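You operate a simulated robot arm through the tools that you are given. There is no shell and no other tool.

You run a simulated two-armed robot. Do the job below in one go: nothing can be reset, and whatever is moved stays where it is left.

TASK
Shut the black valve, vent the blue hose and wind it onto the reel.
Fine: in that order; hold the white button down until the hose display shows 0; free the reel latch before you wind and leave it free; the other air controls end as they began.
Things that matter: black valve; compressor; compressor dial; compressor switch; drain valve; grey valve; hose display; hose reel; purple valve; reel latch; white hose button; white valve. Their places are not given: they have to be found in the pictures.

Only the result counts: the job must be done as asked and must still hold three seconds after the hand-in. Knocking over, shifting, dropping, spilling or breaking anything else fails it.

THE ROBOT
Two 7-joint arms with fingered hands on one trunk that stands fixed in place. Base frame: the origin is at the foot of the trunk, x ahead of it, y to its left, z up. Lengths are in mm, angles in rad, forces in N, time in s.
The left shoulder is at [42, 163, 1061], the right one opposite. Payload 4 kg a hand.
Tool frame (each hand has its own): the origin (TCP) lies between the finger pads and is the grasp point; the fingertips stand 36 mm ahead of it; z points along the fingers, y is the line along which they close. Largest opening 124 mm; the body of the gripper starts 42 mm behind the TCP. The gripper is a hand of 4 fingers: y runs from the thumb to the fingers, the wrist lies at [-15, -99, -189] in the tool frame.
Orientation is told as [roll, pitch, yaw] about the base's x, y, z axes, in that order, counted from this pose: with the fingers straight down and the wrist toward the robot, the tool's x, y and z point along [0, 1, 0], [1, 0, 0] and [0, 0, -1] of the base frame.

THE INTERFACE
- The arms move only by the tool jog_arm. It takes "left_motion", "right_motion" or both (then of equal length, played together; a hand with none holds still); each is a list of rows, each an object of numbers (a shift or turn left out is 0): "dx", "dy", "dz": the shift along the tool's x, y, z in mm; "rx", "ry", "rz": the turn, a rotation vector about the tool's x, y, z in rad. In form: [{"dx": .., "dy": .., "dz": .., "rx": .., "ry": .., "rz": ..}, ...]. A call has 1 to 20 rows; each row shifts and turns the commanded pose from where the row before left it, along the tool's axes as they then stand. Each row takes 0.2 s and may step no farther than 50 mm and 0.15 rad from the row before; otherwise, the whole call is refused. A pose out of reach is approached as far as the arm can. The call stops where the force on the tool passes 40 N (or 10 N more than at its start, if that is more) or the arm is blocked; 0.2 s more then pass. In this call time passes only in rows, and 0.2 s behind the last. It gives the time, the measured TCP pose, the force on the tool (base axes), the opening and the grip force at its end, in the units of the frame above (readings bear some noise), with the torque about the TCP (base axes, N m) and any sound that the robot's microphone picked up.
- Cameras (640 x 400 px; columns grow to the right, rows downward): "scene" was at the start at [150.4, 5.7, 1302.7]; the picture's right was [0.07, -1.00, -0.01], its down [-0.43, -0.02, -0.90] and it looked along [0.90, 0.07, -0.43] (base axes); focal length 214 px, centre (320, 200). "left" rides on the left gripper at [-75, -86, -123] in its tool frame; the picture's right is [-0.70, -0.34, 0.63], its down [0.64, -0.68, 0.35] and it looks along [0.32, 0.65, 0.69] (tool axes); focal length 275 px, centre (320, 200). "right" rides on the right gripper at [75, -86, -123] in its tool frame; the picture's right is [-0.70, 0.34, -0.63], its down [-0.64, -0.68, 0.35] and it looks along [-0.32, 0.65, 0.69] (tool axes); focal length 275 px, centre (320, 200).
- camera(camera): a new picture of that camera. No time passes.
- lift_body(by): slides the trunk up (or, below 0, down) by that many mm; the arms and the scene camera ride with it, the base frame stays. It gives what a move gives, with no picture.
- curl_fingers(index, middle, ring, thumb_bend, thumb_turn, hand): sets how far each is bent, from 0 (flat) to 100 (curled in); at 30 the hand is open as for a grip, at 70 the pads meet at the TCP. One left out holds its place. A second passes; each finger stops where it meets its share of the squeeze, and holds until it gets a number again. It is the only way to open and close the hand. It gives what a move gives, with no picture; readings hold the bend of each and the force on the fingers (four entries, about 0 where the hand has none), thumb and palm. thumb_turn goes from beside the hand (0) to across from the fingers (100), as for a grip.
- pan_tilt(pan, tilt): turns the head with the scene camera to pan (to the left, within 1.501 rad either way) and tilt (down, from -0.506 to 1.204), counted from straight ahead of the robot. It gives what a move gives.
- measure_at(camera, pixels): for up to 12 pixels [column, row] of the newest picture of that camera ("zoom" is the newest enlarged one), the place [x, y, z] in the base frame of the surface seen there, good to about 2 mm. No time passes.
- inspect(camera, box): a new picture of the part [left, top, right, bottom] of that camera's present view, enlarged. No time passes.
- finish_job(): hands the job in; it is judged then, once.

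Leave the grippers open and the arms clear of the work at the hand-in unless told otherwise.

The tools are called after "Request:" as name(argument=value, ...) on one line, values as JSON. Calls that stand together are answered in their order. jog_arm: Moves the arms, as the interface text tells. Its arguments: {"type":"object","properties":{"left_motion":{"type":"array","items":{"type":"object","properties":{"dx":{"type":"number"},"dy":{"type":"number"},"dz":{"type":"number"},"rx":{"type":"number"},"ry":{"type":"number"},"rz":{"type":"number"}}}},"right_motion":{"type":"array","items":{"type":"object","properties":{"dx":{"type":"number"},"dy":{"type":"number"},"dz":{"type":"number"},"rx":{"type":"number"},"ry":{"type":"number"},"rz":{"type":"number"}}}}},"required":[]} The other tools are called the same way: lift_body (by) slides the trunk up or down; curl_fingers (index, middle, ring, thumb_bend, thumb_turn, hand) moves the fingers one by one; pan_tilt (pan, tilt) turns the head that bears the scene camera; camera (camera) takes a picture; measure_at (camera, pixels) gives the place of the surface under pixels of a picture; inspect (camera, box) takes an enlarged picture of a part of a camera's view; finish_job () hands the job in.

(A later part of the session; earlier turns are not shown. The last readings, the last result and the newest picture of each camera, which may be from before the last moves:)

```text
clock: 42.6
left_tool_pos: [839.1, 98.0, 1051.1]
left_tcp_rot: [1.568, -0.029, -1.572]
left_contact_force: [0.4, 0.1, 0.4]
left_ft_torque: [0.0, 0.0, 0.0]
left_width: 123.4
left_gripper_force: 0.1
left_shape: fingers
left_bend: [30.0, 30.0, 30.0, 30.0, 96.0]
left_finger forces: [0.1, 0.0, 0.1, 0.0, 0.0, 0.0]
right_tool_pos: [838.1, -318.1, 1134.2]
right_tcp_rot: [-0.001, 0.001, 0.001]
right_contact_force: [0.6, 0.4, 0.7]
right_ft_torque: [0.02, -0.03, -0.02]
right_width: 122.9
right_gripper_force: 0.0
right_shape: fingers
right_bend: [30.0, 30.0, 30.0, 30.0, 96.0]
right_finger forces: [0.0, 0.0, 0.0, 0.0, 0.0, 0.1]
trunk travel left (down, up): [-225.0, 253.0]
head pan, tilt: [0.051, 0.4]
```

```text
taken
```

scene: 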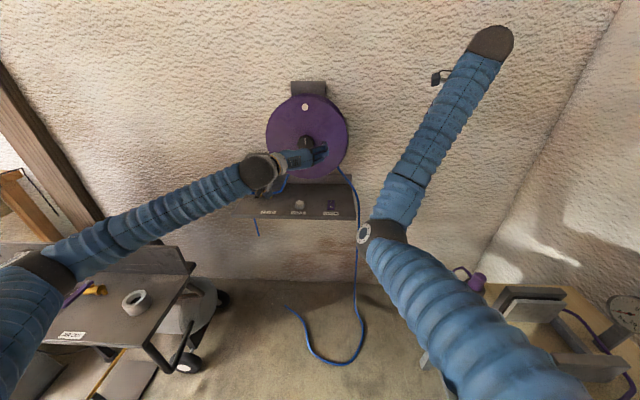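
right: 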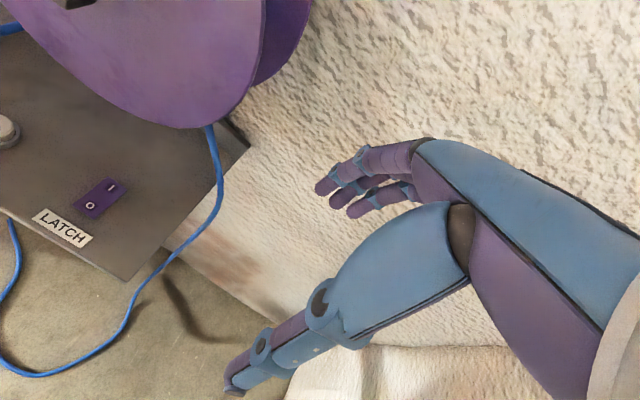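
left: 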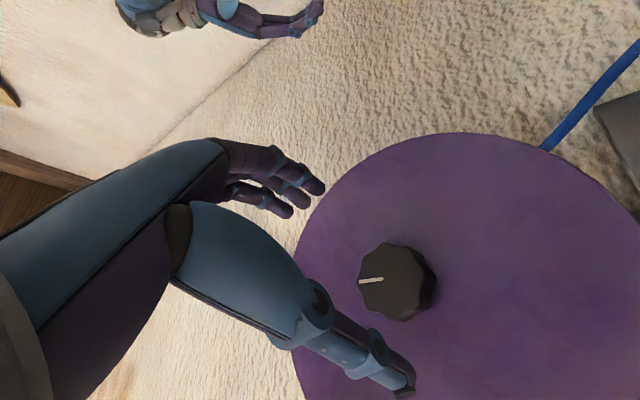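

The elbow swings left with this turn. I'll measure it against the bench.

Request:
measure_at(camera="scene", pixels=[[40, 268], [60, 262], [20, 290], [90, 245], [50, 282], [70, 330], [95, 290], [134, 300]])

Request:
pan_tilt(pan=0.6, tilt=0.6)

Request:
camera(camera="scene")

```text
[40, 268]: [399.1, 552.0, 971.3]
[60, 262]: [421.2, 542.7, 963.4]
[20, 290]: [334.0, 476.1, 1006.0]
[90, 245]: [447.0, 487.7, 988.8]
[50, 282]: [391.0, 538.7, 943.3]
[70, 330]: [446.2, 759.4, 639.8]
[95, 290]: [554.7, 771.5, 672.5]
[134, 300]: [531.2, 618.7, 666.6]
```

```text
clock: 43.5
left_tool_pos: [838.5, 98.8, 1051.1]
left_tcp_rot: [1.571, -0.03, -1.57]
left_contact_force: [-0.5, 0.2, -0.1]
left_ft_torque: [0.0, 0.01, -0.01]
left_width: 123.6
left_gripper_force: 0.1
left_shape: fingers
left_bend: [30.0, 30.0, 30.0, 30.0, 96.0]
left_finger forces: [0.0, 0.0, 0.1, 0.1, 0.0, 0.1]
right_tool_pos: [839.8, -318.2, 1133.6]
right_tcp_rot: [0.0, 0.0, -0.002]
right_contact_force: [0.2, 1.8, 0.3]
right_ft_torque: [0.03, -0.04, 0.05]
right_width: 123.0
right_gripper_force: 0.2
right_shape: fingers
right_bend: [30.0, 30.0, 30.0, 30.0, 96.0]
right_finger forces: [0.0, 0.1, 0.0, 0.0, 0.0, 0.1]
trunk travel left (down, up): [-225.0, 253.0]
head pan, tilt: [0.6, 0.6]
```

```text
taken
```

scene: 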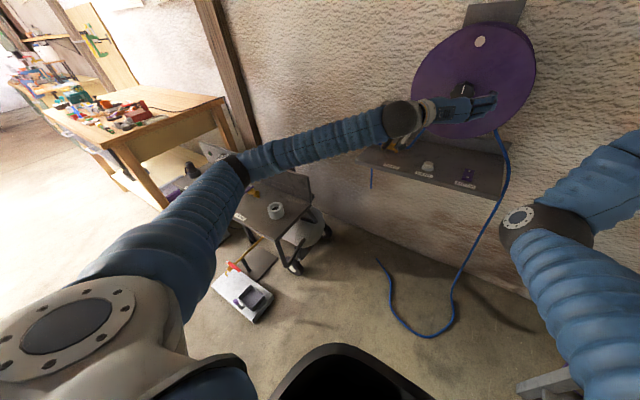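

The elbow clears the bench by over 200 mm. I'll advance the hand toward the knob in steps.

Request:
jog_arm(left_motion=[{"dz": 30}, {"dz": 30}])

Request:
pan_tilt(pan=0.05, tilt=0.4)

Request:
inspect(camera="scene", box=[250, 90, 360, 190])

Request:
camera(camera="left")

```text
clock: 44.1
left_tool_pos: [899.1, 100.9, 1050.2]
left_tcp_rot: [1.568, -0.031, -1.572]
left_contact_force: [-0.4, 0.7, -0.1]
left_ft_torque: [-0.02, -0.01, 0.0]
left_width: 123.5
left_gripper_force: 0.0
left_shape: fingers
left_bend: [30.0, 30.0, 30.0, 30.0, 96.0]
left_finger forces: [0.0, 0.0, 0.0, 0.0, 0.0, 0.0]
right_tool_pos: [839.8, -317.6, 1134.9]
right_tcp_rot: [0.0, -0.001, 0.001]
right_contact_force: [0.0, 0.3, -0.3]
right_ft_torque: [-0.01, 0.0, 0.05]
right_width: 123.3
right_gripper_force: 0.0
right_shape: fingers
right_bend: [30.0, 30.0, 30.0, 30.0, 96.0]
right_finger forces: [0.0, 0.1, 0.0, 0.1, 0.1, 0.0]
trunk travel left (down, up): [-225.0, 253.0]
head pan, tilt: [0.6, 0.6]
```

```text
clock: 45.1
left_tool_pos: [898.1, 99.9, 1051.7]
left_tcp_rot: [1.571, -0.033, -1.572]
left_contact_force: [-0.4, 0.1, 0.5]
left_ft_torque: [-0.01, 0.03, -0.02]
left_width: 123.1
left_gripper_force: 0.1
left_shape: fingers
left_bend: [30.0, 30.0, 30.0, 30.0, 96.0]
left_finger forces: [0.1, 0.0, 0.0, 0.1, 0.0, 0.1]
right_tool_pos: [839.8, -317.9, 1134.3]
right_tcp_rot: [-0.001, -0.001, 0.0]
right_contact_force: [0.0, -0.1, 0.0]
right_ft_torque: [-0.01, 0.02, 0.0]
right_width: 123.1
right_gripper_force: 0.1
right_shape: fingers
right_bend: [30.0, 30.0, 30.0, 30.0, 96.0]
right_finger forces: [0.0, 0.0, 0.0, 0.0, 0.1, 0.0]
trunk travel left (down, up): [-225.0, 253.0]
head pan, tilt: [0.051, 0.4]
```

```text
4.00 times, centred on (305, 140) of scene
```

zoom: 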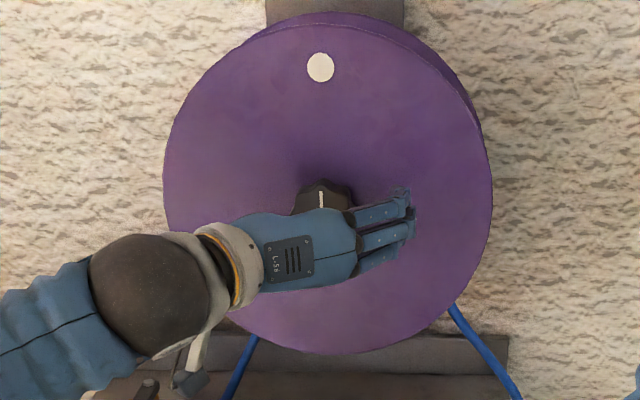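

```text
taken
```

left: 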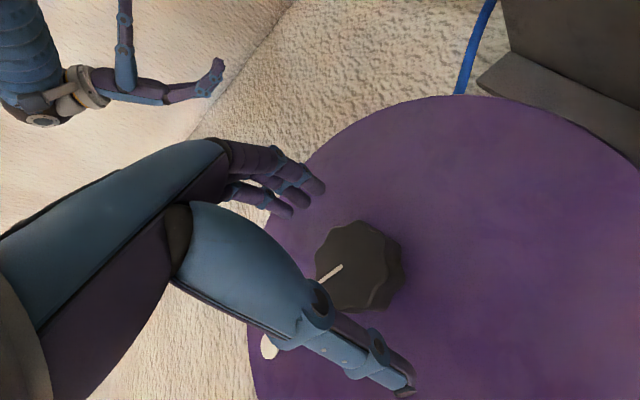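

The knob lies between the thumb and fingers. I'll advance 21 mm more and then close the grip on it.

Request:
jog_arm(left_motion=[{"dz": 11, "dy": 1}, {"dz": 10}])

Request:
curl_fingers(hand="left", index=70, middle=70, ring=70, thumb_bend=70)

Request:
inspect(camera="scene", box=[250, 90, 360, 190])

Request:
camera(camera="left")

```text
clock: 45.7
left_tool_pos: [920.0, 99.0, 1050.4]
left_tcp_rot: [1.568, -0.031, -1.571]
left_contact_force: [0.0, 0.4, 0.6]
left_ft_torque: [-0.03, 0.0, 0.0]
left_width: 123.2
left_gripper_force: 0.0
left_shape: fingers
left_bend: [30.0, 30.0, 30.0, 30.0, 96.0]
left_finger forces: [0.1, 0.0, 0.0, 0.1, 0.0, 0.0]
right_tool_pos: [839.4, -317.2, 1133.3]
right_tcp_rot: [0.0, 0.001, 0.0]
right_contact_force: [0.7, 0.2, -0.1]
right_ft_torque: [-0.03, -0.04, 0.0]
right_width: 122.9
right_gripper_force: 0.1
right_shape: fingers
right_bend: [30.0, 30.0, 30.0, 30.0, 96.0]
right_finger forces: [0.1, 0.1, 0.1, 0.0, 0.0, 0.0]
trunk travel left (down, up): [-225.0, 253.0]
head pan, tilt: [0.051, 0.4]
```

```text
clock: 46.7
left_tool_pos: [919.9, 99.0, 1053.5]
left_tcp_rot: [1.569, -0.03, -1.572]
left_contact_force: [-6.5, 5.1, 1.3]
left_ft_torque: [-0.03, -0.12, -0.08]
left_width: 68.3
left_gripper_force: 21.4
left_shape: fingers
left_bend: [54.0, 55.0, 65.0, 51.0, 98.0]
left_finger forces: [7.0, 5.7, 6.6, 0.1, 23.5, 0.1]
right_tool_pos: [838.4, -317.5, 1134.6]
right_tcp_rot: [0.001, 0.0, 0.0]
right_contact_force: [-0.6, 0.3, -0.5]
right_ft_torque: [-0.03, 0.01, 0.0]
right_width: 123.3
right_gripper_force: 0.1
right_shape: fingers
right_bend: [30.0, 30.0, 30.0, 30.0, 96.0]
right_finger forces: [0.1, 0.1, 0.0, 0.0, 0.0, 0.0]
trunk travel left (down, up): [-225.0, 253.0]
head pan, tilt: [0.051, 0.4]
```

```text
4.00 times, centred on (305, 140) of scene
```

zoom: 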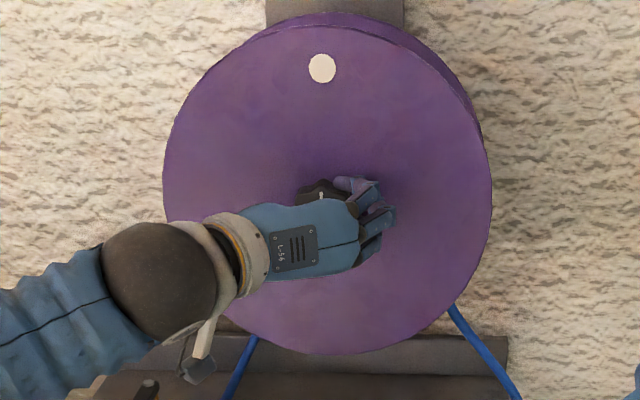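

```text
taken
```

left: 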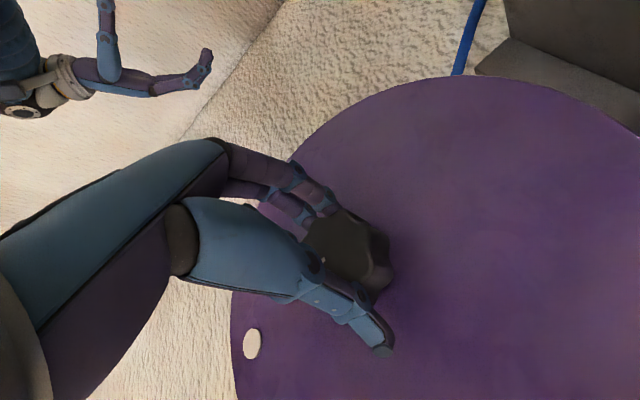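

The grip holds (thumb 23 N, fingers about 6 to 7 N each). I'll turn counter-clockwise as seen from the robot (rz negative), starting small and watching the white spot.

Request:
jog_arm(left_motion=[{"rz": -0.1}, {"rz": -0.1}, {"rz": -0.1}])

Request:
camera(camera="scene")

```text
clock: 47.5
left_tool_pos: [917.7, 98.4, 1053.2]
left_tcp_rot: [1.572, -0.333, -1.573]
left_contact_force: [-11.7, 0.1, -0.9]
left_ft_torque: [0.59, 0.19, 0.02]
left_width: 65.9
left_gripper_force: 20.5
left_shape: fingers
left_bend: [56.0, 56.0, 64.0, 51.0, 100.0]
left_finger forces: [8.4, 5.7, 5.5, 0.1, 21.4, 0.0]
right_tool_pos: [838.8, -318.3, 1133.9]
right_tcp_rot: [-0.001, 0.0, 0.001]
right_contact_force: [-0.2, -0.6, 0.0]
right_ft_torque: [0.02, -0.02, 0.0]
right_width: 123.1
right_gripper_force: 0.0
right_shape: fingers
right_bend: [30.0, 30.0, 30.0, 30.0, 96.0]
right_finger forces: [0.1, 0.1, 0.0, 0.0, 0.1, 0.1]
trunk travel left (down, up): [-225.0, 253.0]
head pan, tilt: [0.051, 0.4]
```

```text
taken
```

scene: 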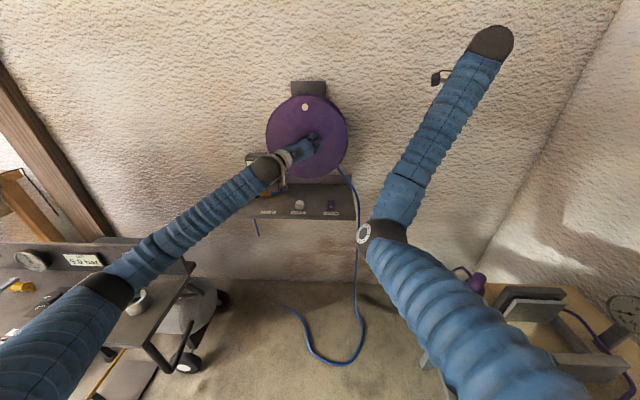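

Request:
inspect(camera="scene", box=[250, 90, 360, 190])

Request:
inspect(camera="left", box=[220, 150, 460, 370])

```text
4.00 times, centred on (305, 140) of scene
```

zoom: 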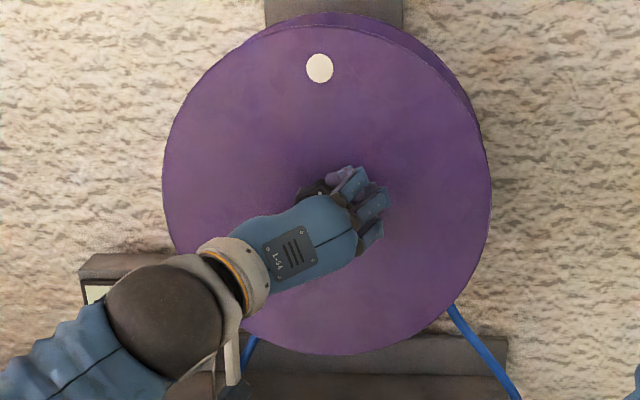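

```text
1.82 times, centred on (340, 260) of left
```

zoom: 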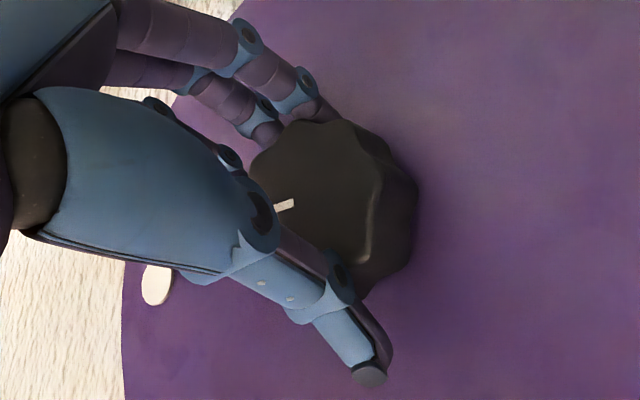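

The spot has barely moved and the torque is 0.6 N m. I'll measure the spot to see whether it rotated at all.

Request:
inspect(camera="scene", box=[290, 95, 320, 125])

```text
13.33 times, centred on (305, 110) of scene
```

zoom: 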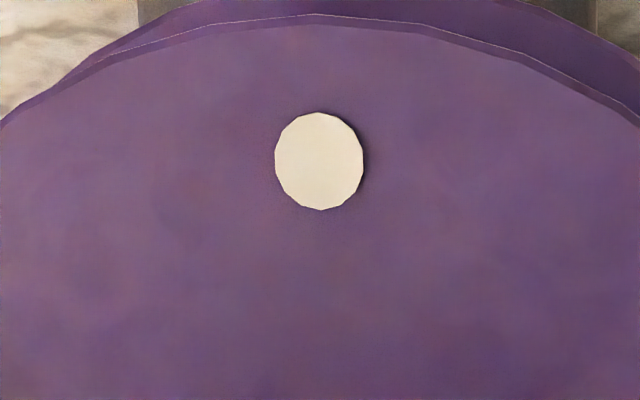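

I'll use this zoom as a reference (spot at (320, 162)), turn another 0.3 rad and compare.

Request:
jog_arm(left_motion=[{"rz": -0.1}, {"rz": -0.1}, {"rz": -0.1}])

Request:
inspect(camera="scene", box=[290, 95, 320, 125])

Request:
inspect(camera="left", box=[220, 150, 460, 370])

```text
clock: 48.3
left_tool_pos: [917.9, 99.9, 1052.5]
left_tcp_rot: [1.576, -0.632, -1.574]
left_contact_force: [-9.3, 3.4, 9.1]
left_ft_torque: [0.85, -0.1, -0.15]
left_width: 65.9
left_gripper_force: 21.3
left_shape: fingers
left_bend: [55.0, 56.0, 65.0, 52.0, 100.0]
left_finger forces: [9.0, 5.7, 5.7, 0.1, 22.0, 0.1]
right_tool_pos: [838.9, -318.0, 1134.7]
right_tcp_rot: [0.0, 0.0, 0.0]
right_contact_force: [0.8, -0.3, 0.2]
right_ft_torque: [-0.01, 0.01, -0.01]
right_width: 123.0
right_gripper_force: 0.1
right_shape: fingers
right_bend: [30.0, 30.0, 30.0, 30.0, 96.0]
right_finger forces: [0.0, 0.0, 0.0, 0.0, 0.0, 0.1]
trunk travel left (down, up): [-225.0, 253.0]
head pan, tilt: [0.051, 0.4]
```

```text
13.33 times, centred on (305, 110) of scene
```

zoom: 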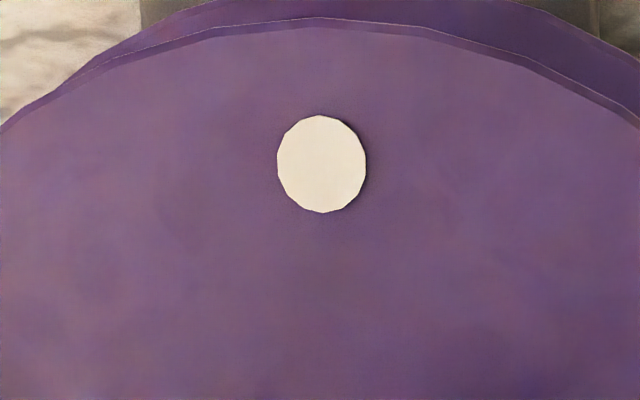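

```text
1.82 times, centred on (340, 260) of left
```

zoom: 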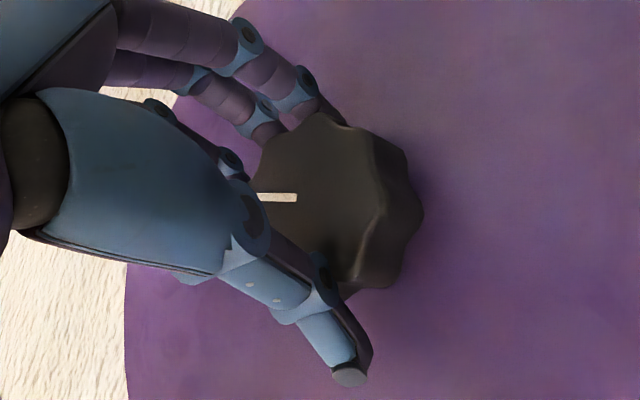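

The reel isn't turning and the hand is slipping round the knob. Before applying more torque I'll check whether the rocker really stayed on O.

Request:
inspect(camera="scene", box=[310, 180, 360, 220])

Request:
measure_at(camera="zoom", pixels=[[270, 220], [270, 240], [270, 260], [270, 280], [270, 292], [258, 280], [285, 280], [258, 230], [285, 230]])

```text
10.00 times, centred on (335, 200) of scene
```

zoom: 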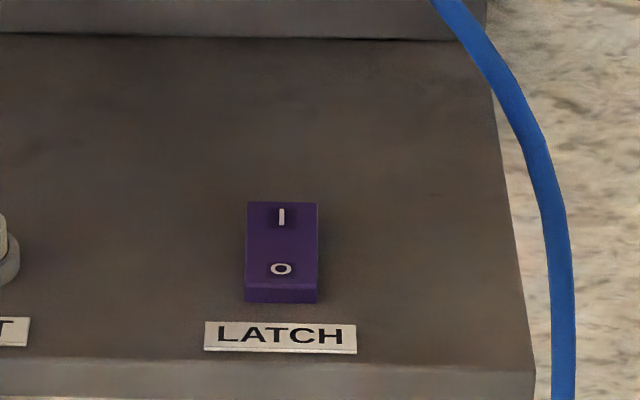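

```text
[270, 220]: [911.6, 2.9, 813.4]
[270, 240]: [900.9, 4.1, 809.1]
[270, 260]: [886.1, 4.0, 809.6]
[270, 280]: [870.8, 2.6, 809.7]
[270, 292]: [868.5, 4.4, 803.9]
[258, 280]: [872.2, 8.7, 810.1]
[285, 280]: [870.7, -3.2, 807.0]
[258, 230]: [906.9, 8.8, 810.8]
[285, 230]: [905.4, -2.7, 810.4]
```

The rocker is still flipped (O side z about 808, I side about 813), so the latch is free. Either the grip is too weak or the winding direction is the other way. I'll look more closely at how the hose leaves the reel.

Request:
inspect(camera="scene", box=[325, 150, 375, 200])

Request:
camera(camera="right")

Request:
inspect(camera="left", box=[420, 0, 640, 140])

```text
8.00 times, centred on (350, 175) of scene
```

zoom: 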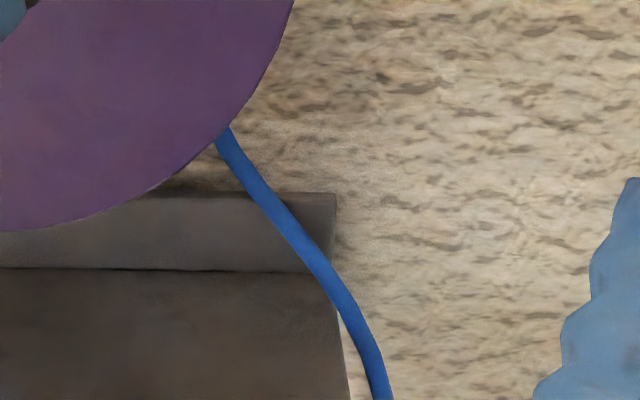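

```text
taken
```

right: 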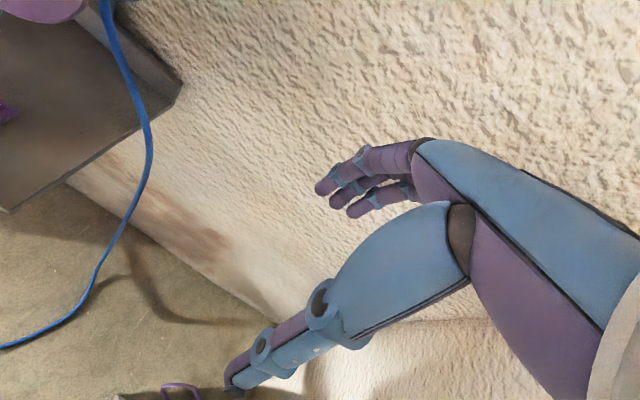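

```text
2.86 times, centred on (530, 70) of left
```

zoom: 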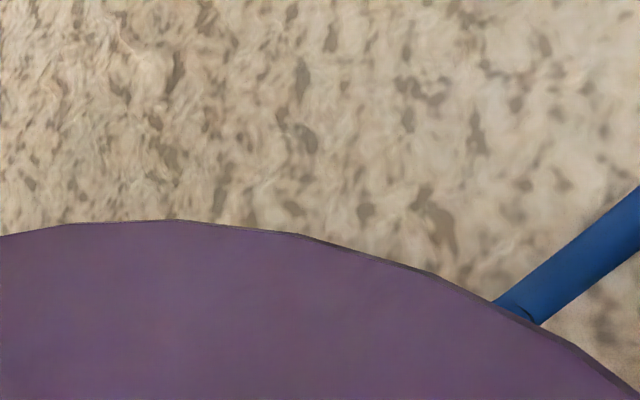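

Request:
inspect(camera="scene", box=[325, 150, 375, 200])

Request:
measure_at(camera="zoom", pixels=[[225, 138], [240, 165], [260, 190], [285, 225], [310, 255], [335, 290], [360, 340], [375, 385], [200, 200], [170, 190]])

```text
8.00 times, centred on (350, 175) of scene
```

zoom: 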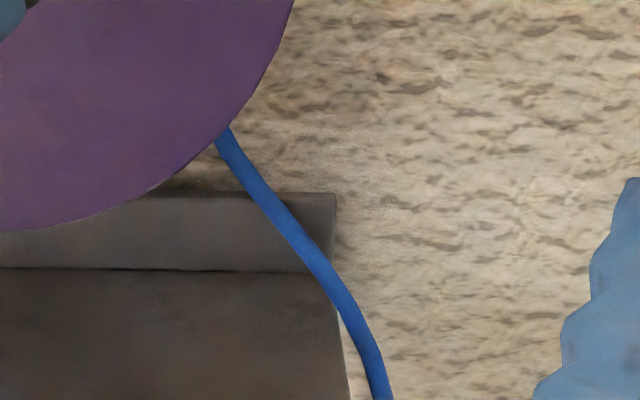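

```text
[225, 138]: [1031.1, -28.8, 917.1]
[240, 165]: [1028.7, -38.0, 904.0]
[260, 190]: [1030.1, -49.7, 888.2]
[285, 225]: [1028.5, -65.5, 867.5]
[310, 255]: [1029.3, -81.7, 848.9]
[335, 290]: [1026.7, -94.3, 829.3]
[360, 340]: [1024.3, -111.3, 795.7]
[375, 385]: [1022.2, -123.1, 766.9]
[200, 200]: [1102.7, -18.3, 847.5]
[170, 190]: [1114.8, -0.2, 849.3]
```

The hose lies between the flanges and leaves the right side of the drum heading downward, which suggests winding counter-clockwise. I'll make a small cautious test in the other direction to tell a stop from friction.

Request:
jog_arm(left_motion=[{"rz": 0.1}, {"rz": 0.1}])

Request:
inspect(camera="scene", box=[290, 95, 320, 125])

Request:
inspect(camera="left", box=[220, 150, 460, 370])

```text
clock: 48.9
left_tool_pos: [917.4, 101.0, 1054.1]
left_tcp_rot: [1.573, -0.43, -1.571]
left_contact_force: [-12.5, 9.5, 14.3]
left_ft_torque: [0.04, -0.3, 0.39]
left_width: 65.8
left_gripper_force: 23.5
left_shape: fingers
left_bend: [55.0, 56.0, 68.0, 52.0, 100.0]
left_finger forces: [7.6, 5.7, 8.7, 0.0, 25.2, 0.1]
right_tool_pos: [837.7, -316.8, 1135.3]
right_tcp_rot: [0.001, -0.001, -0.001]
right_contact_force: [-0.4, 0.2, -0.2]
right_ft_torque: [-0.01, 0.0, 0.01]
right_width: 123.4
right_gripper_force: 0.1
right_shape: fingers
right_bend: [30.0, 30.0, 30.0, 30.0, 96.0]
right_finger forces: [0.0, 0.0, 0.0, 0.1, 0.1, 0.1]
trunk travel left (down, up): [-225.0, 253.0]
head pan, tilt: [0.051, 0.4]
```

```text
13.33 times, centred on (305, 110) of scene
```

zoom: 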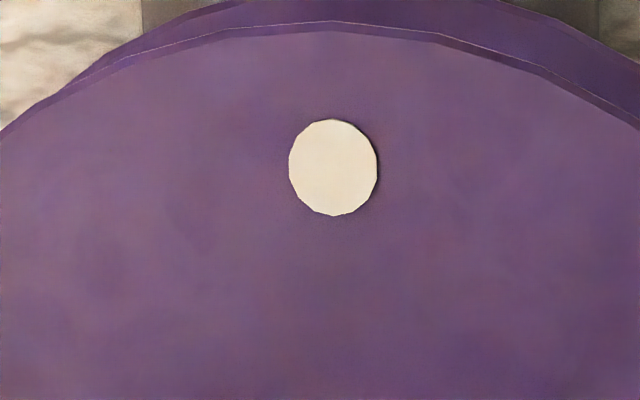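

```text
1.82 times, centred on (340, 260) of left
```

zoom: 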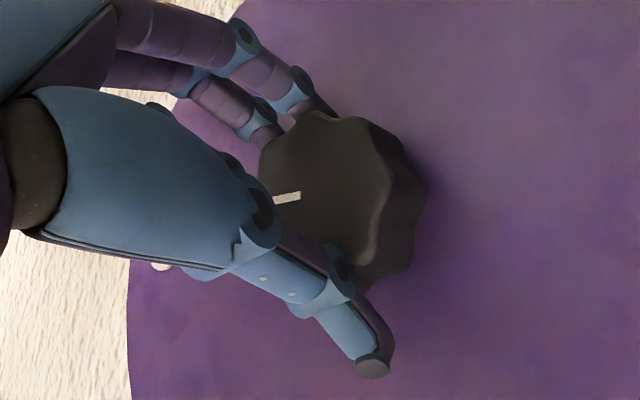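

The torque has only relaxed to zero so far. I'll turn a bit further this way to see the reaction.

Request:
jog_arm(left_motion=[{"rz": 0.1}, {"rz": 0.1}])

Request:
inspect(camera="scene", box=[290, 95, 320, 125])

Request:
inspect(camera="left", box=[220, 150, 460, 370])

```text
clock: 49.5
left_tool_pos: [916.9, 98.8, 1054.3]
left_tcp_rot: [1.574, -0.23, -1.571]
left_contact_force: [-8.8, 7.1, 19.5]
left_ft_torque: [0.01, -0.43, 0.33]
left_width: 65.4
left_gripper_force: 22.8
left_shape: fingers
left_bend: [55.0, 56.0, 67.0, 52.0, 100.0]
left_finger forces: [7.3, 5.7, 10.2, 0.0, 22.5, 0.0]
right_tool_pos: [836.7, -318.1, 1136.0]
right_tcp_rot: [0.003, -0.001, -0.001]
right_contact_force: [0.1, 0.4, 0.8]
right_ft_torque: [-0.02, 0.0, 0.02]
right_width: 123.1
right_gripper_force: 0.1
right_shape: fingers
right_bend: [30.0, 30.0, 30.0, 30.0, 96.0]
right_finger forces: [0.0, 0.0, 0.1, 0.0, 0.0, 0.0]
trunk travel left (down, up): [-225.0, 253.0]
head pan, tilt: [0.051, 0.4]
```

```text
13.33 times, centred on (305, 110) of scene
```

zoom: 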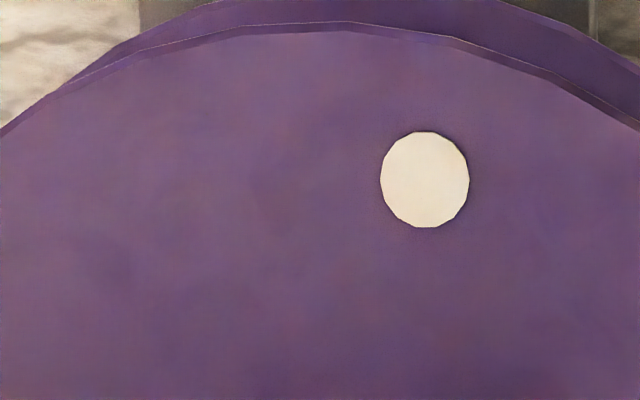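

```text
1.82 times, centred on (340, 260) of left
```

zoom: 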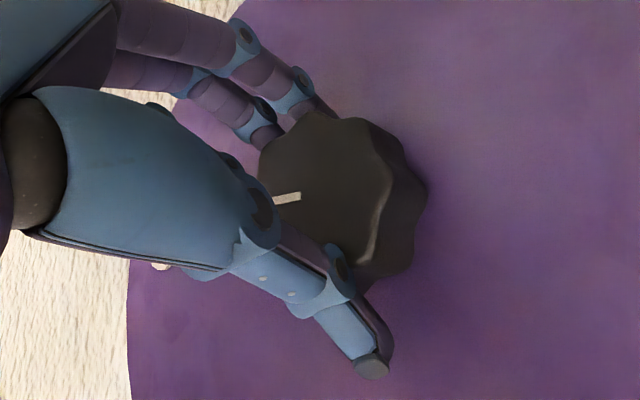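

Turning clockwise the reel follows freely with near-zero torque (the spot moved right), so counter-clockwise was an end stop. I'll check whether the hose is being taken up.

Request:
camera(camera="scene")

Request:
inspect(camera="scene", box=[260, 160, 390, 380])

```text
taken
```

scene: 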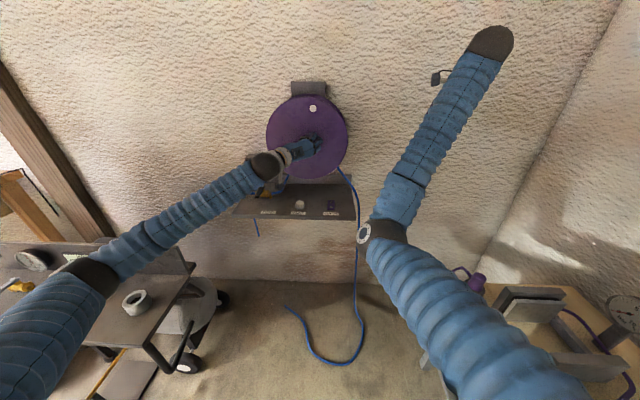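

```text
1.82 times, centred on (325, 270) of scene
```

zoom: 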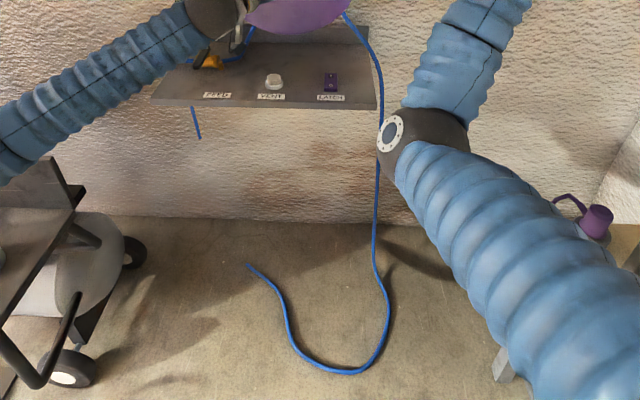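

The hose end is at about (248, 266) in the zoom, with no visible change yet after only about 0.2 rad. I'll release, back off 55 mm, measure the hose end and the right elbow, and get ready for long clockwise strokes.

Request:
measure_at(camera="zoom", pixels=[[249, 267], [335, 371], [386, 310], [376, 200], [390, 135], [440, 140]])

Request:
curl_fingers(hand="left", index=30, middle=30, ring=30, thumb_bend=30)

Request:
jog_arm(left_motion=[{"dz": -30}, {"dz": -30}])

Request:
camera(camera="scene")

```text
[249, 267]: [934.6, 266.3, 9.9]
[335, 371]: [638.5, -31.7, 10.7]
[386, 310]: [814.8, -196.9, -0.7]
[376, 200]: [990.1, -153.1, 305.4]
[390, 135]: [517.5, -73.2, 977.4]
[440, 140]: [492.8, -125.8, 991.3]
```

```text
clock: 50.5
left_tool_pos: [918.8, 99.1, 1051.7]
left_tcp_rot: [1.569, -0.231, -1.571]
left_contact_force: [-0.7, -0.7, 0.8]
left_ft_torque: [-0.01, -0.02, 0.01]
left_width: 123.2
left_gripper_force: 0.1
left_shape: fingers
left_bend: [30.0, 30.0, 30.0, 30.0, 96.0]
left_finger forces: [0.0, 0.1, 0.1, 0.0, 0.0, 0.0]
right_tool_pos: [837.3, -317.3, 1134.7]
right_tcp_rot: [0.0, 0.001, 0.0]
right_contact_force: [0.5, 0.4, -0.4]
right_ft_torque: [-0.05, -0.05, 0.01]
right_width: 123.0
right_gripper_force: 0.0
right_shape: fingers
right_bend: [30.0, 30.0, 30.0, 30.0, 96.0]
right_finger forces: [0.0, 0.0, 0.1, 0.0, 0.0, 0.0]
trunk travel left (down, up): [-225.0, 253.0]
head pan, tilt: [0.051, 0.4]
```

```text
clock: 51.1
left_tool_pos: [859.5, 98.7, 1049.4]
left_tcp_rot: [1.569, -0.234, -1.57]
left_contact_force: [0.4, -0.4, 0.5]
left_ft_torque: [0.0, -0.01, 0.05]
left_width: 123.4
left_gripper_force: 0.1
left_shape: fingers
left_bend: [30.0, 30.0, 30.0, 30.0, 96.0]
left_finger forces: [0.0, 0.0, 0.0, 0.1, 0.0, 0.0]
right_tool_pos: [838.9, -318.0, 1133.9]
right_tcp_rot: [0.0, 0.0, -0.001]
right_contact_force: [0.3, -0.3, -0.6]
right_ft_torque: [-0.02, 0.0, -0.01]
right_width: 123.0
right_gripper_force: 0.0
right_shape: fingers
right_bend: [30.0, 30.0, 30.0, 30.0, 96.0]
right_finger forces: [0.0, 0.1, 0.0, 0.0, 0.0, 0.0]
trunk travel left (down, up): [-225.0, 253.0]
head pan, tilt: [0.051, 0.4]
```

```text
taken
```

scene: 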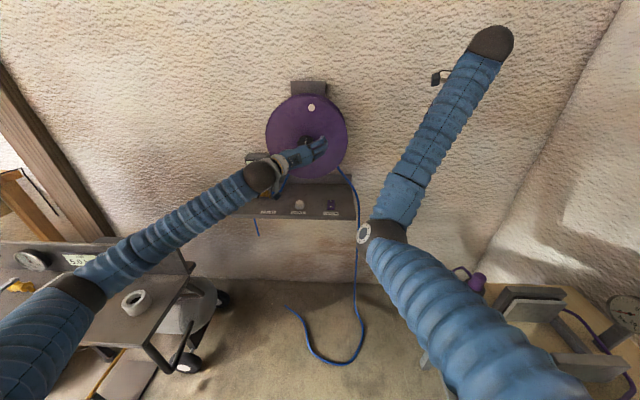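

The right elbow is around (517, -73, 977). To leave room for the left arm I'll move the right hand further out to the right.

Request:
jog_arm(right_motion=[{"dx": -30, "dy": -5, "dz": 10}, {"dx": -30, "dy": -5, "dz": 10}, {"dx": -30, "dy": -5, "dz": 10}, {"dx": -30, "dy": -5, "dz": 10}])

Request:
camera(camera="scene")

```text
clock: 52.1
left_tool_pos: [860.2, 99.1, 1049.8]
left_tcp_rot: [1.57, -0.23, -1.571]
left_contact_force: [-0.1, 0.0, 0.6]
left_ft_torque: [-0.02, -0.03, 0.0]
left_width: 123.1
left_gripper_force: 0.1
left_shape: fingers
left_bend: [30.0, 30.0, 30.0, 30.0, 96.0]
left_finger forces: [0.0, 0.0, 0.1, 0.0, 0.0, 0.1]
right_tool_pos: [818.6, -437.3, 1092.4]
right_tcp_rot: [0.002, 0.001, 0.0]
right_contact_force: [0.4, 0.6, -0.1]
right_ft_torque: [0.0, -0.02, 0.0]
right_width: 123.1
right_gripper_force: 0.0
right_shape: fingers
right_bend: [30.0, 30.0, 30.0, 30.0, 96.0]
right_finger forces: [0.0, 0.0, 0.0, 0.0, 0.0, 0.0]
trunk travel left (down, up): [-225.0, 253.0]
head pan, tilt: [0.051, 0.4]
```

```text
taken
```

scene: 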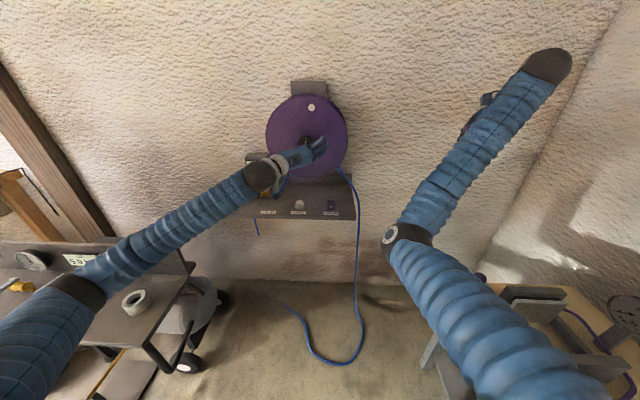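

Now I'll rotate the open left hand back counter-clockwise, clear of the knob, to prepare a long stroke. Half of it comes first.

Request:
jog_arm(left_motion=[{"rz": -0.14}, {"rz": -0.14}, {"rz": -0.14}, {"rz": -0.14}, {"rz": -0.14}, {"rz": -0.14}, {"rz": -0.14}, {"rz": -0.14}, {"rz": -0.14}, {"rz": -0.14}, {"rz": -0.14}, {"rz": -0.14}, {"rz": -0.14}])

Request:
camera(camera="scene")

```text
clock: 55.1
left_tool_pos: [868.1, 148.0, 1043.8]
left_tcp_rot: [-1.56, -1.276, 1.618]
left_contact_force: [-0.1, -0.5, 1.2]
left_ft_torque: [0.01, -0.04, -0.04]
left_width: 123.5
left_gripper_force: 0.1
left_shape: fingers
left_bend: [30.0, 30.0, 30.0, 30.0, 96.0]
left_finger forces: [0.0, 0.0, 0.0, 0.1, 0.1, 0.0]
left hand out of reach, approached as far as the arm can: row 12
right_tool_pos: [819.5, -436.0, 1093.8]
right_tcp_rot: [-0.001, 0.001, 0.001]
right_contact_force: [-0.1, -0.4, -0.5]
right_ft_torque: [-0.02, 0.0, -0.05]
right_width: 123.2
right_gripper_force: 0.0
right_shape: fingers
right_bend: [30.0, 30.0, 30.0, 30.0, 96.0]
right_finger forces: [0.1, 0.0, 0.1, 0.0, 0.0, 0.0]
trunk travel left (down, up): [-225.0, 253.0]
head pan, tilt: [0.051, 0.4]
stopped in row 13 (left hand): the arm was blocked; the commanded pose is now the measured one
```

```text
taken
```

scene: 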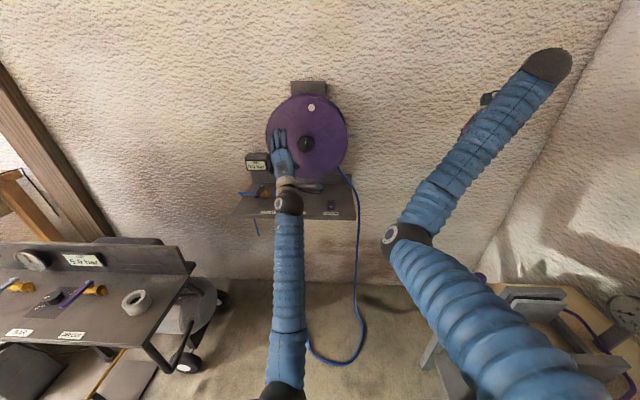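

The left arm hit its limit just past rz of about -0.3, so its usable range runs from about -0.1 upward. I'll return to the knob axis at about rz -0.1.

Request:
jog_arm(left_motion=[{"rz": 0.1}, {"rz": 0.1}, {"dx": -25, "dy": 1.1, "dz": -4}, {"dx": -25.4, "dy": 1.2, "dz": -4}])

Request:
camera(camera="scene")

```text
clock: 56.1
left_tool_pos: [862.5, 103.0, 1049.1]
left_tcp_rot: [-1.534, -1.487, 1.591]
left_contact_force: [0.4, 0.1, -0.3]
left_ft_torque: [0.01, -0.02, 0.01]
left_width: 123.3
left_gripper_force: 0.0
left_shape: fingers
left_bend: [30.0, 30.0, 30.0, 30.0, 96.0]
left_finger forces: [0.0, 0.0, 0.0, 0.0, 0.0, 0.0]
right_tool_pos: [819.1, -435.4, 1092.8]
right_tcp_rot: [0.001, 0.0, -0.001]
right_contact_force: [-0.2, 0.9, 0.0]
right_ft_torque: [-0.02, -0.01, -0.01]
right_width: 123.3
right_gripper_force: 0.1
right_shape: fingers
right_bend: [30.0, 30.0, 30.0, 30.0, 96.0]
right_finger forces: [0.1, 0.1, 0.0, 0.1, 0.0, 0.0]
trunk travel left (down, up): [-225.0, 253.0]
head pan, tilt: [0.051, 0.4]
```

```text
taken
```

scene: 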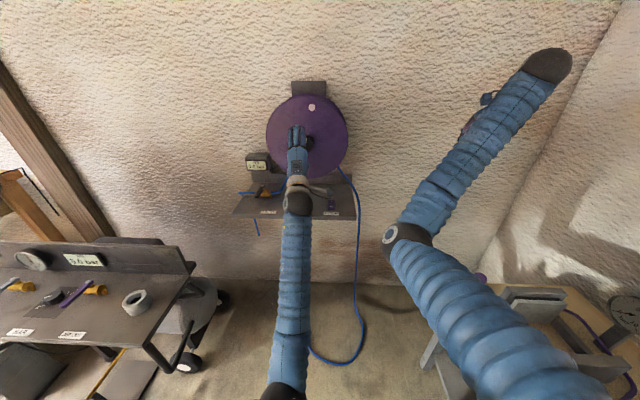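

The hand is back near the axis with a 3° yaw error. I'll correct that, centre on the knob, advance and grip for the first long clockwise stroke.

Request:
jog_arm(left_motion=[{"ry": -0.057}, {"dx": -5, "dy": 2, "dz": 20}, {"dz": 20}, {"dz": 16}])

Request:
camera(camera="left")

```text
clock: 57.1
left_tool_pos: [918.6, 91.6, 1053.0]
left_tcp_rot: [-1.577, -1.47, 1.572]
left_contact_force: [0.6, 1.1, 0.5]
left_ft_torque: [0.01, 0.0, -0.02]
left_width: 123.5
left_gripper_force: 0.2
left_shape: fingers
left_bend: [30.0, 30.0, 30.0, 30.0, 96.0]
left_finger forces: [0.1, 0.0, 0.1, 0.1, 0.0, 0.0]
right_tool_pos: [819.0, -437.3, 1092.4]
right_tcp_rot: [0.0, -0.001, 0.0]
right_contact_force: [-0.1, 0.2, 0.1]
right_ft_torque: [-0.02, -0.02, 0.02]
right_width: 123.1
right_gripper_force: 0.0
right_shape: fingers
right_bend: [30.0, 30.0, 30.0, 30.0, 96.0]
right_finger forces: [0.0, 0.0, 0.0, 0.1, 0.0, 0.0]
trunk travel left (down, up): [-225.0, 253.0]
head pan, tilt: [0.051, 0.4]
```

```text
taken
```

left: 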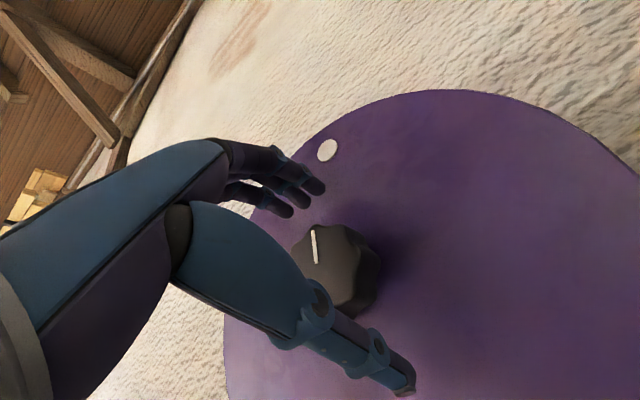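

The TCP is 6 mm right of the axis. I'll centre it and grip.

Request:
jog_arm(left_motion=[{"dx": 6.5, "dy": -1.5}])

Request:
curl_fingers(hand="left", index=70, middle=70, ring=70, thumb_bend=70)

```text
clock: 57.5
left_tool_pos: [916.7, 98.2, 1050.3]
left_tcp_rot: [-1.579, -1.471, 1.572]
left_contact_force: [-0.9, -0.3, -0.3]
left_ft_torque: [0.01, -0.04, 0.03]
left_width: 123.5
left_gripper_force: 0.1
left_shape: fingers
left_bend: [30.0, 30.0, 30.0, 30.0, 96.0]
left_finger forces: [0.1, 0.0, 0.1, 0.1, 0.0, 0.1]
right_tool_pos: [819.3, -437.3, 1093.6]
right_tcp_rot: [0.001, 0.0, -0.001]
right_contact_force: [0.5, 0.3, 0.1]
right_ft_torque: [0.01, 0.0, 0.02]
right_width: 122.9
right_gripper_force: 0.0
right_shape: fingers
right_bend: [30.0, 30.0, 30.0, 30.0, 96.0]
right_finger forces: [0.0, 0.0, 0.0, 0.0, 0.0, 0.0]
trunk travel left (down, up): [-225.0, 253.0]
head pan, tilt: [0.051, 0.4]
```

```text
clock: 58.5
left_tool_pos: [918.4, 97.4, 1051.1]
left_tcp_rot: [-1.588, -1.472, 1.584]
left_contact_force: [-9.2, 0.6, -1.6]
left_ft_torque: [0.02, -0.1, 0.07]
left_width: 61.8
left_gripper_force: 23.1
left_shape: fingers
left_bend: [56.0, 55.0, 62.0, 53.0, 98.0]
left_finger forces: [6.6, 7.8, 6.5, 0.1, 25.6, 0.0]
right_tool_pos: [817.9, -436.6, 1093.9]
right_tcp_rot: [-0.001, -0.001, 0.001]
right_contact_force: [0.2, -0.1, -0.1]
right_ft_torque: [0.02, 0.0, -0.01]
right_width: 123.0
right_gripper_force: 0.1
right_shape: fingers
right_bend: [30.0, 30.0, 30.0, 30.0, 96.0]
right_finger forces: [0.1, 0.1, 0.0, 0.1, 0.0, 0.0]
trunk travel left (down, up): [-225.0, 253.0]
head pan, tilt: [0.051, 0.4]
```

The grip is good (23 N). I'll turn clockwise 0.84 rad and check the spot and the hose.

Request:
jog_arm(left_motion=[{"rz": 0.14}, {"rz": 0.14}, {"rz": 0.14}, {"rz": 0.14}, {"rz": 0.14}, {"rz": 0.14}])

Request:
camera(camera="scene")

Request:
inspect(camera="scene", box=[260, 160, 390, 380])

```text
clock: 59.9
left_tool_pos: [917.3, 97.5, 1051.9]
left_tcp_rot: [1.572, -0.829, -1.578]
left_contact_force: [-13.0, 1.1, -4.6]
left_ft_torque: [-0.01, 0.25, 0.07]
left_width: 61.8
left_gripper_force: 25.0
left_shape: fingers
left_bend: [56.0, 56.0, 63.0, 52.0, 97.0]
left_finger forces: [7.0, 6.6, 6.4, 0.1, 29.3, 0.0]
right_tool_pos: [817.6, -436.4, 1095.6]
right_tcp_rot: [-0.001, 0.001, -0.002]
right_contact_force: [-0.4, 0.5, 0.9]
right_ft_torque: [-0.03, 0.01, 0.0]
right_width: 123.1
right_gripper_force: 0.1
right_shape: fingers
right_bend: [30.0, 30.0, 30.0, 30.0, 96.0]
right_finger forces: [0.0, 0.0, 0.0, 0.0, 0.1, 0.1]
trunk travel left (down, up): [-225.0, 253.0]
head pan, tilt: [0.051, 0.4]
```

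```text
taken
```

scene: 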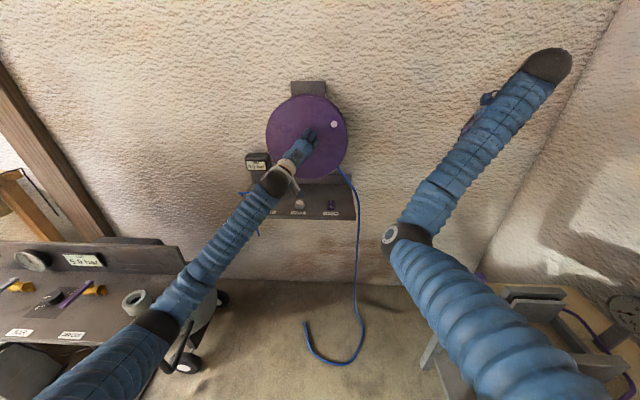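

```text
1.82 times, centred on (325, 270) of scene
```

zoom: 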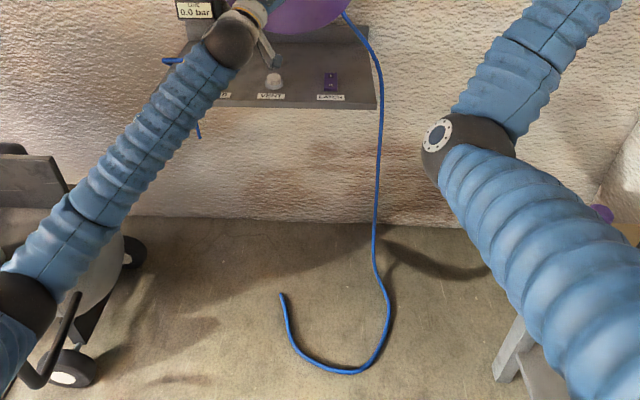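

The hose is being taken up (its end moved from (248, 266) to (282, 295) in the zoom), so clockwise winds it. I'll continue the stroke to rz of about 1.6.

Request:
jog_arm(left_motion=[{"rz": 0.14}, {"rz": 0.14}, {"rz": 0.14}, {"rz": 0.14}, {"rz": 0.14}, {"rz": 0.14}])

Request:
camera(camera="scene")

```text
clock: 61.3
left_tool_pos: [917.0, 98.2, 1050.2]
left_tcp_rot: [1.57, 0.013, -1.578]
left_contact_force: [-14.8, 0.3, -12.3]
left_ft_torque: [-0.05, 0.32, 0.08]
left_width: 61.6
left_gripper_force: 24.1
left_shape: fingers
left_bend: [56.0, 56.0, 64.0, 52.0, 96.0]
left_finger forces: [8.8, 6.8, 5.5, 0.1, 27.5, 0.0]
right_tool_pos: [818.1, -436.0, 1092.8]
right_tcp_rot: [0.001, 0.001, 0.0]
right_contact_force: [-0.5, 0.1, 0.2]
right_ft_torque: [0.01, -0.02, 0.03]
right_width: 123.2
right_gripper_force: 0.1
right_shape: fingers
right_bend: [30.0, 30.0, 30.0, 30.0, 96.0]
right_finger forces: [0.0, 0.0, 0.0, 0.0, 0.1, 0.0]
trunk travel left (down, up): [-225.0, 253.0]
head pan, tilt: [0.051, 0.4]
```

```text
taken
```

scene: 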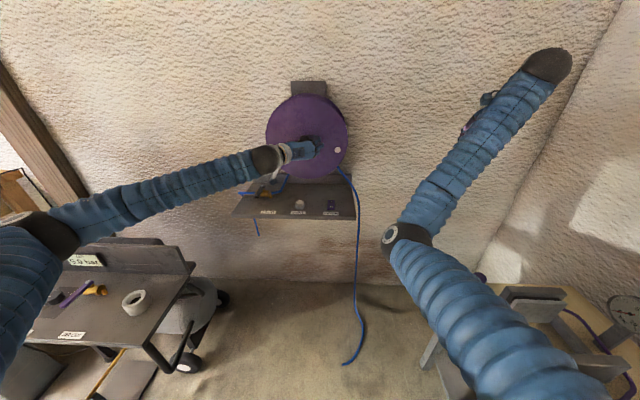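

The hose end is now at (343, 365) and getting shorter. I'll try extending the stroke a bit further.

Request:
jog_arm(left_motion=[{"rz": 0.14}, {"rz": 0.14}, {"rz": 0.14}, {"rz": 0.14}])

Request:
camera(camera="scene")

```text
clock: 62.3
left_tool_pos: [917.7, 99.9, 1050.2]
left_tcp_rot: [1.571, 0.569, -1.574]
left_contact_force: [-13.6, 6.0, -12.2]
left_ft_torque: [-0.05, 0.27, 0.15]
left_width: 61.1
left_gripper_force: 24.3
left_shape: fingers
left_bend: [56.0, 56.0, 64.0, 53.0, 95.0]
left_finger forces: [9.2, 7.3, 6.0, 0.0, 26.4, 0.1]
right_tool_pos: [819.4, -436.0, 1094.4]
right_tcp_rot: [-0.001, -0.001, 0.001]
right_contact_force: [0.7, -0.7, -0.5]
right_ft_torque: [0.01, 0.01, 0.03]
right_width: 123.1
right_gripper_force: 0.1
right_shape: fingers
right_bend: [30.0, 30.0, 30.0, 30.0, 96.0]
right_finger forces: [0.0, 0.0, 0.1, 0.1, 0.0, 0.0]
trunk travel left (down, up): [-225.0, 253.0]
head pan, tilt: [0.051, 0.4]
```

```text
taken
```

scene: 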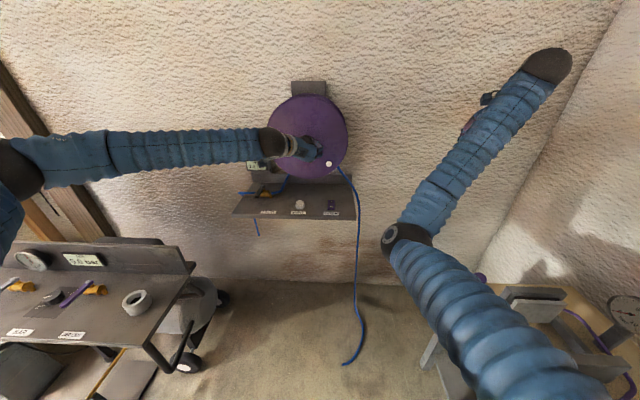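

The arm is still fine at rz of about 2.14. I'll go a little further and check again.

Request:
jog_arm(left_motion=[{"rz": 0.14}, {"rz": 0.14}, {"rz": 0.14}])

Request:
camera(camera="scene")

```text
clock: 63.1
left_tool_pos: [917.2, 99.2, 1050.5]
left_tcp_rot: [1.574, 0.991, -1.577]
left_contact_force: [-20.5, 7.2, -11.5]
left_ft_torque: [-0.01, 0.32, 0.24]
left_width: 61.2
left_gripper_force: 27.7
left_shape: fingers
left_bend: [55.0, 55.0, 63.0, 53.0, 95.0]
left_finger forces: [10.8, 8.2, 7.0, 0.0, 29.0, 0.0]
right_tool_pos: [817.7, -435.2, 1093.4]
right_tcp_rot: [-0.001, -0.002, 0.0]
right_contact_force: [0.1, -0.5, 0.0]
right_ft_torque: [0.02, 0.01, -0.02]
right_width: 123.0
right_gripper_force: 0.0
right_shape: fingers
right_bend: [30.0, 30.0, 30.0, 30.0, 96.0]
right_finger forces: [0.1, 0.0, 0.0, 0.0, 0.0, 0.1]
trunk travel left (down, up): [-225.0, 253.0]
head pan, tilt: [0.051, 0.4]
```

```text
taken
```

scene: 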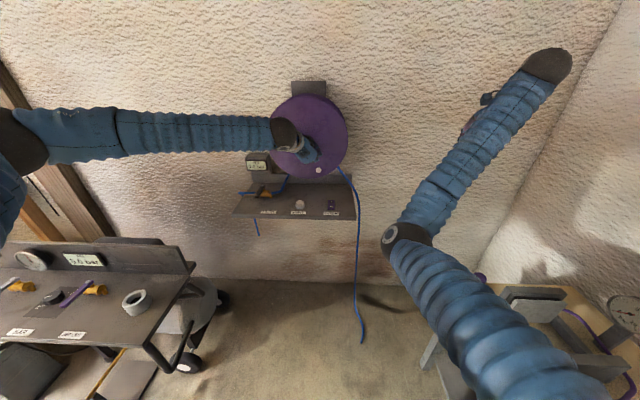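

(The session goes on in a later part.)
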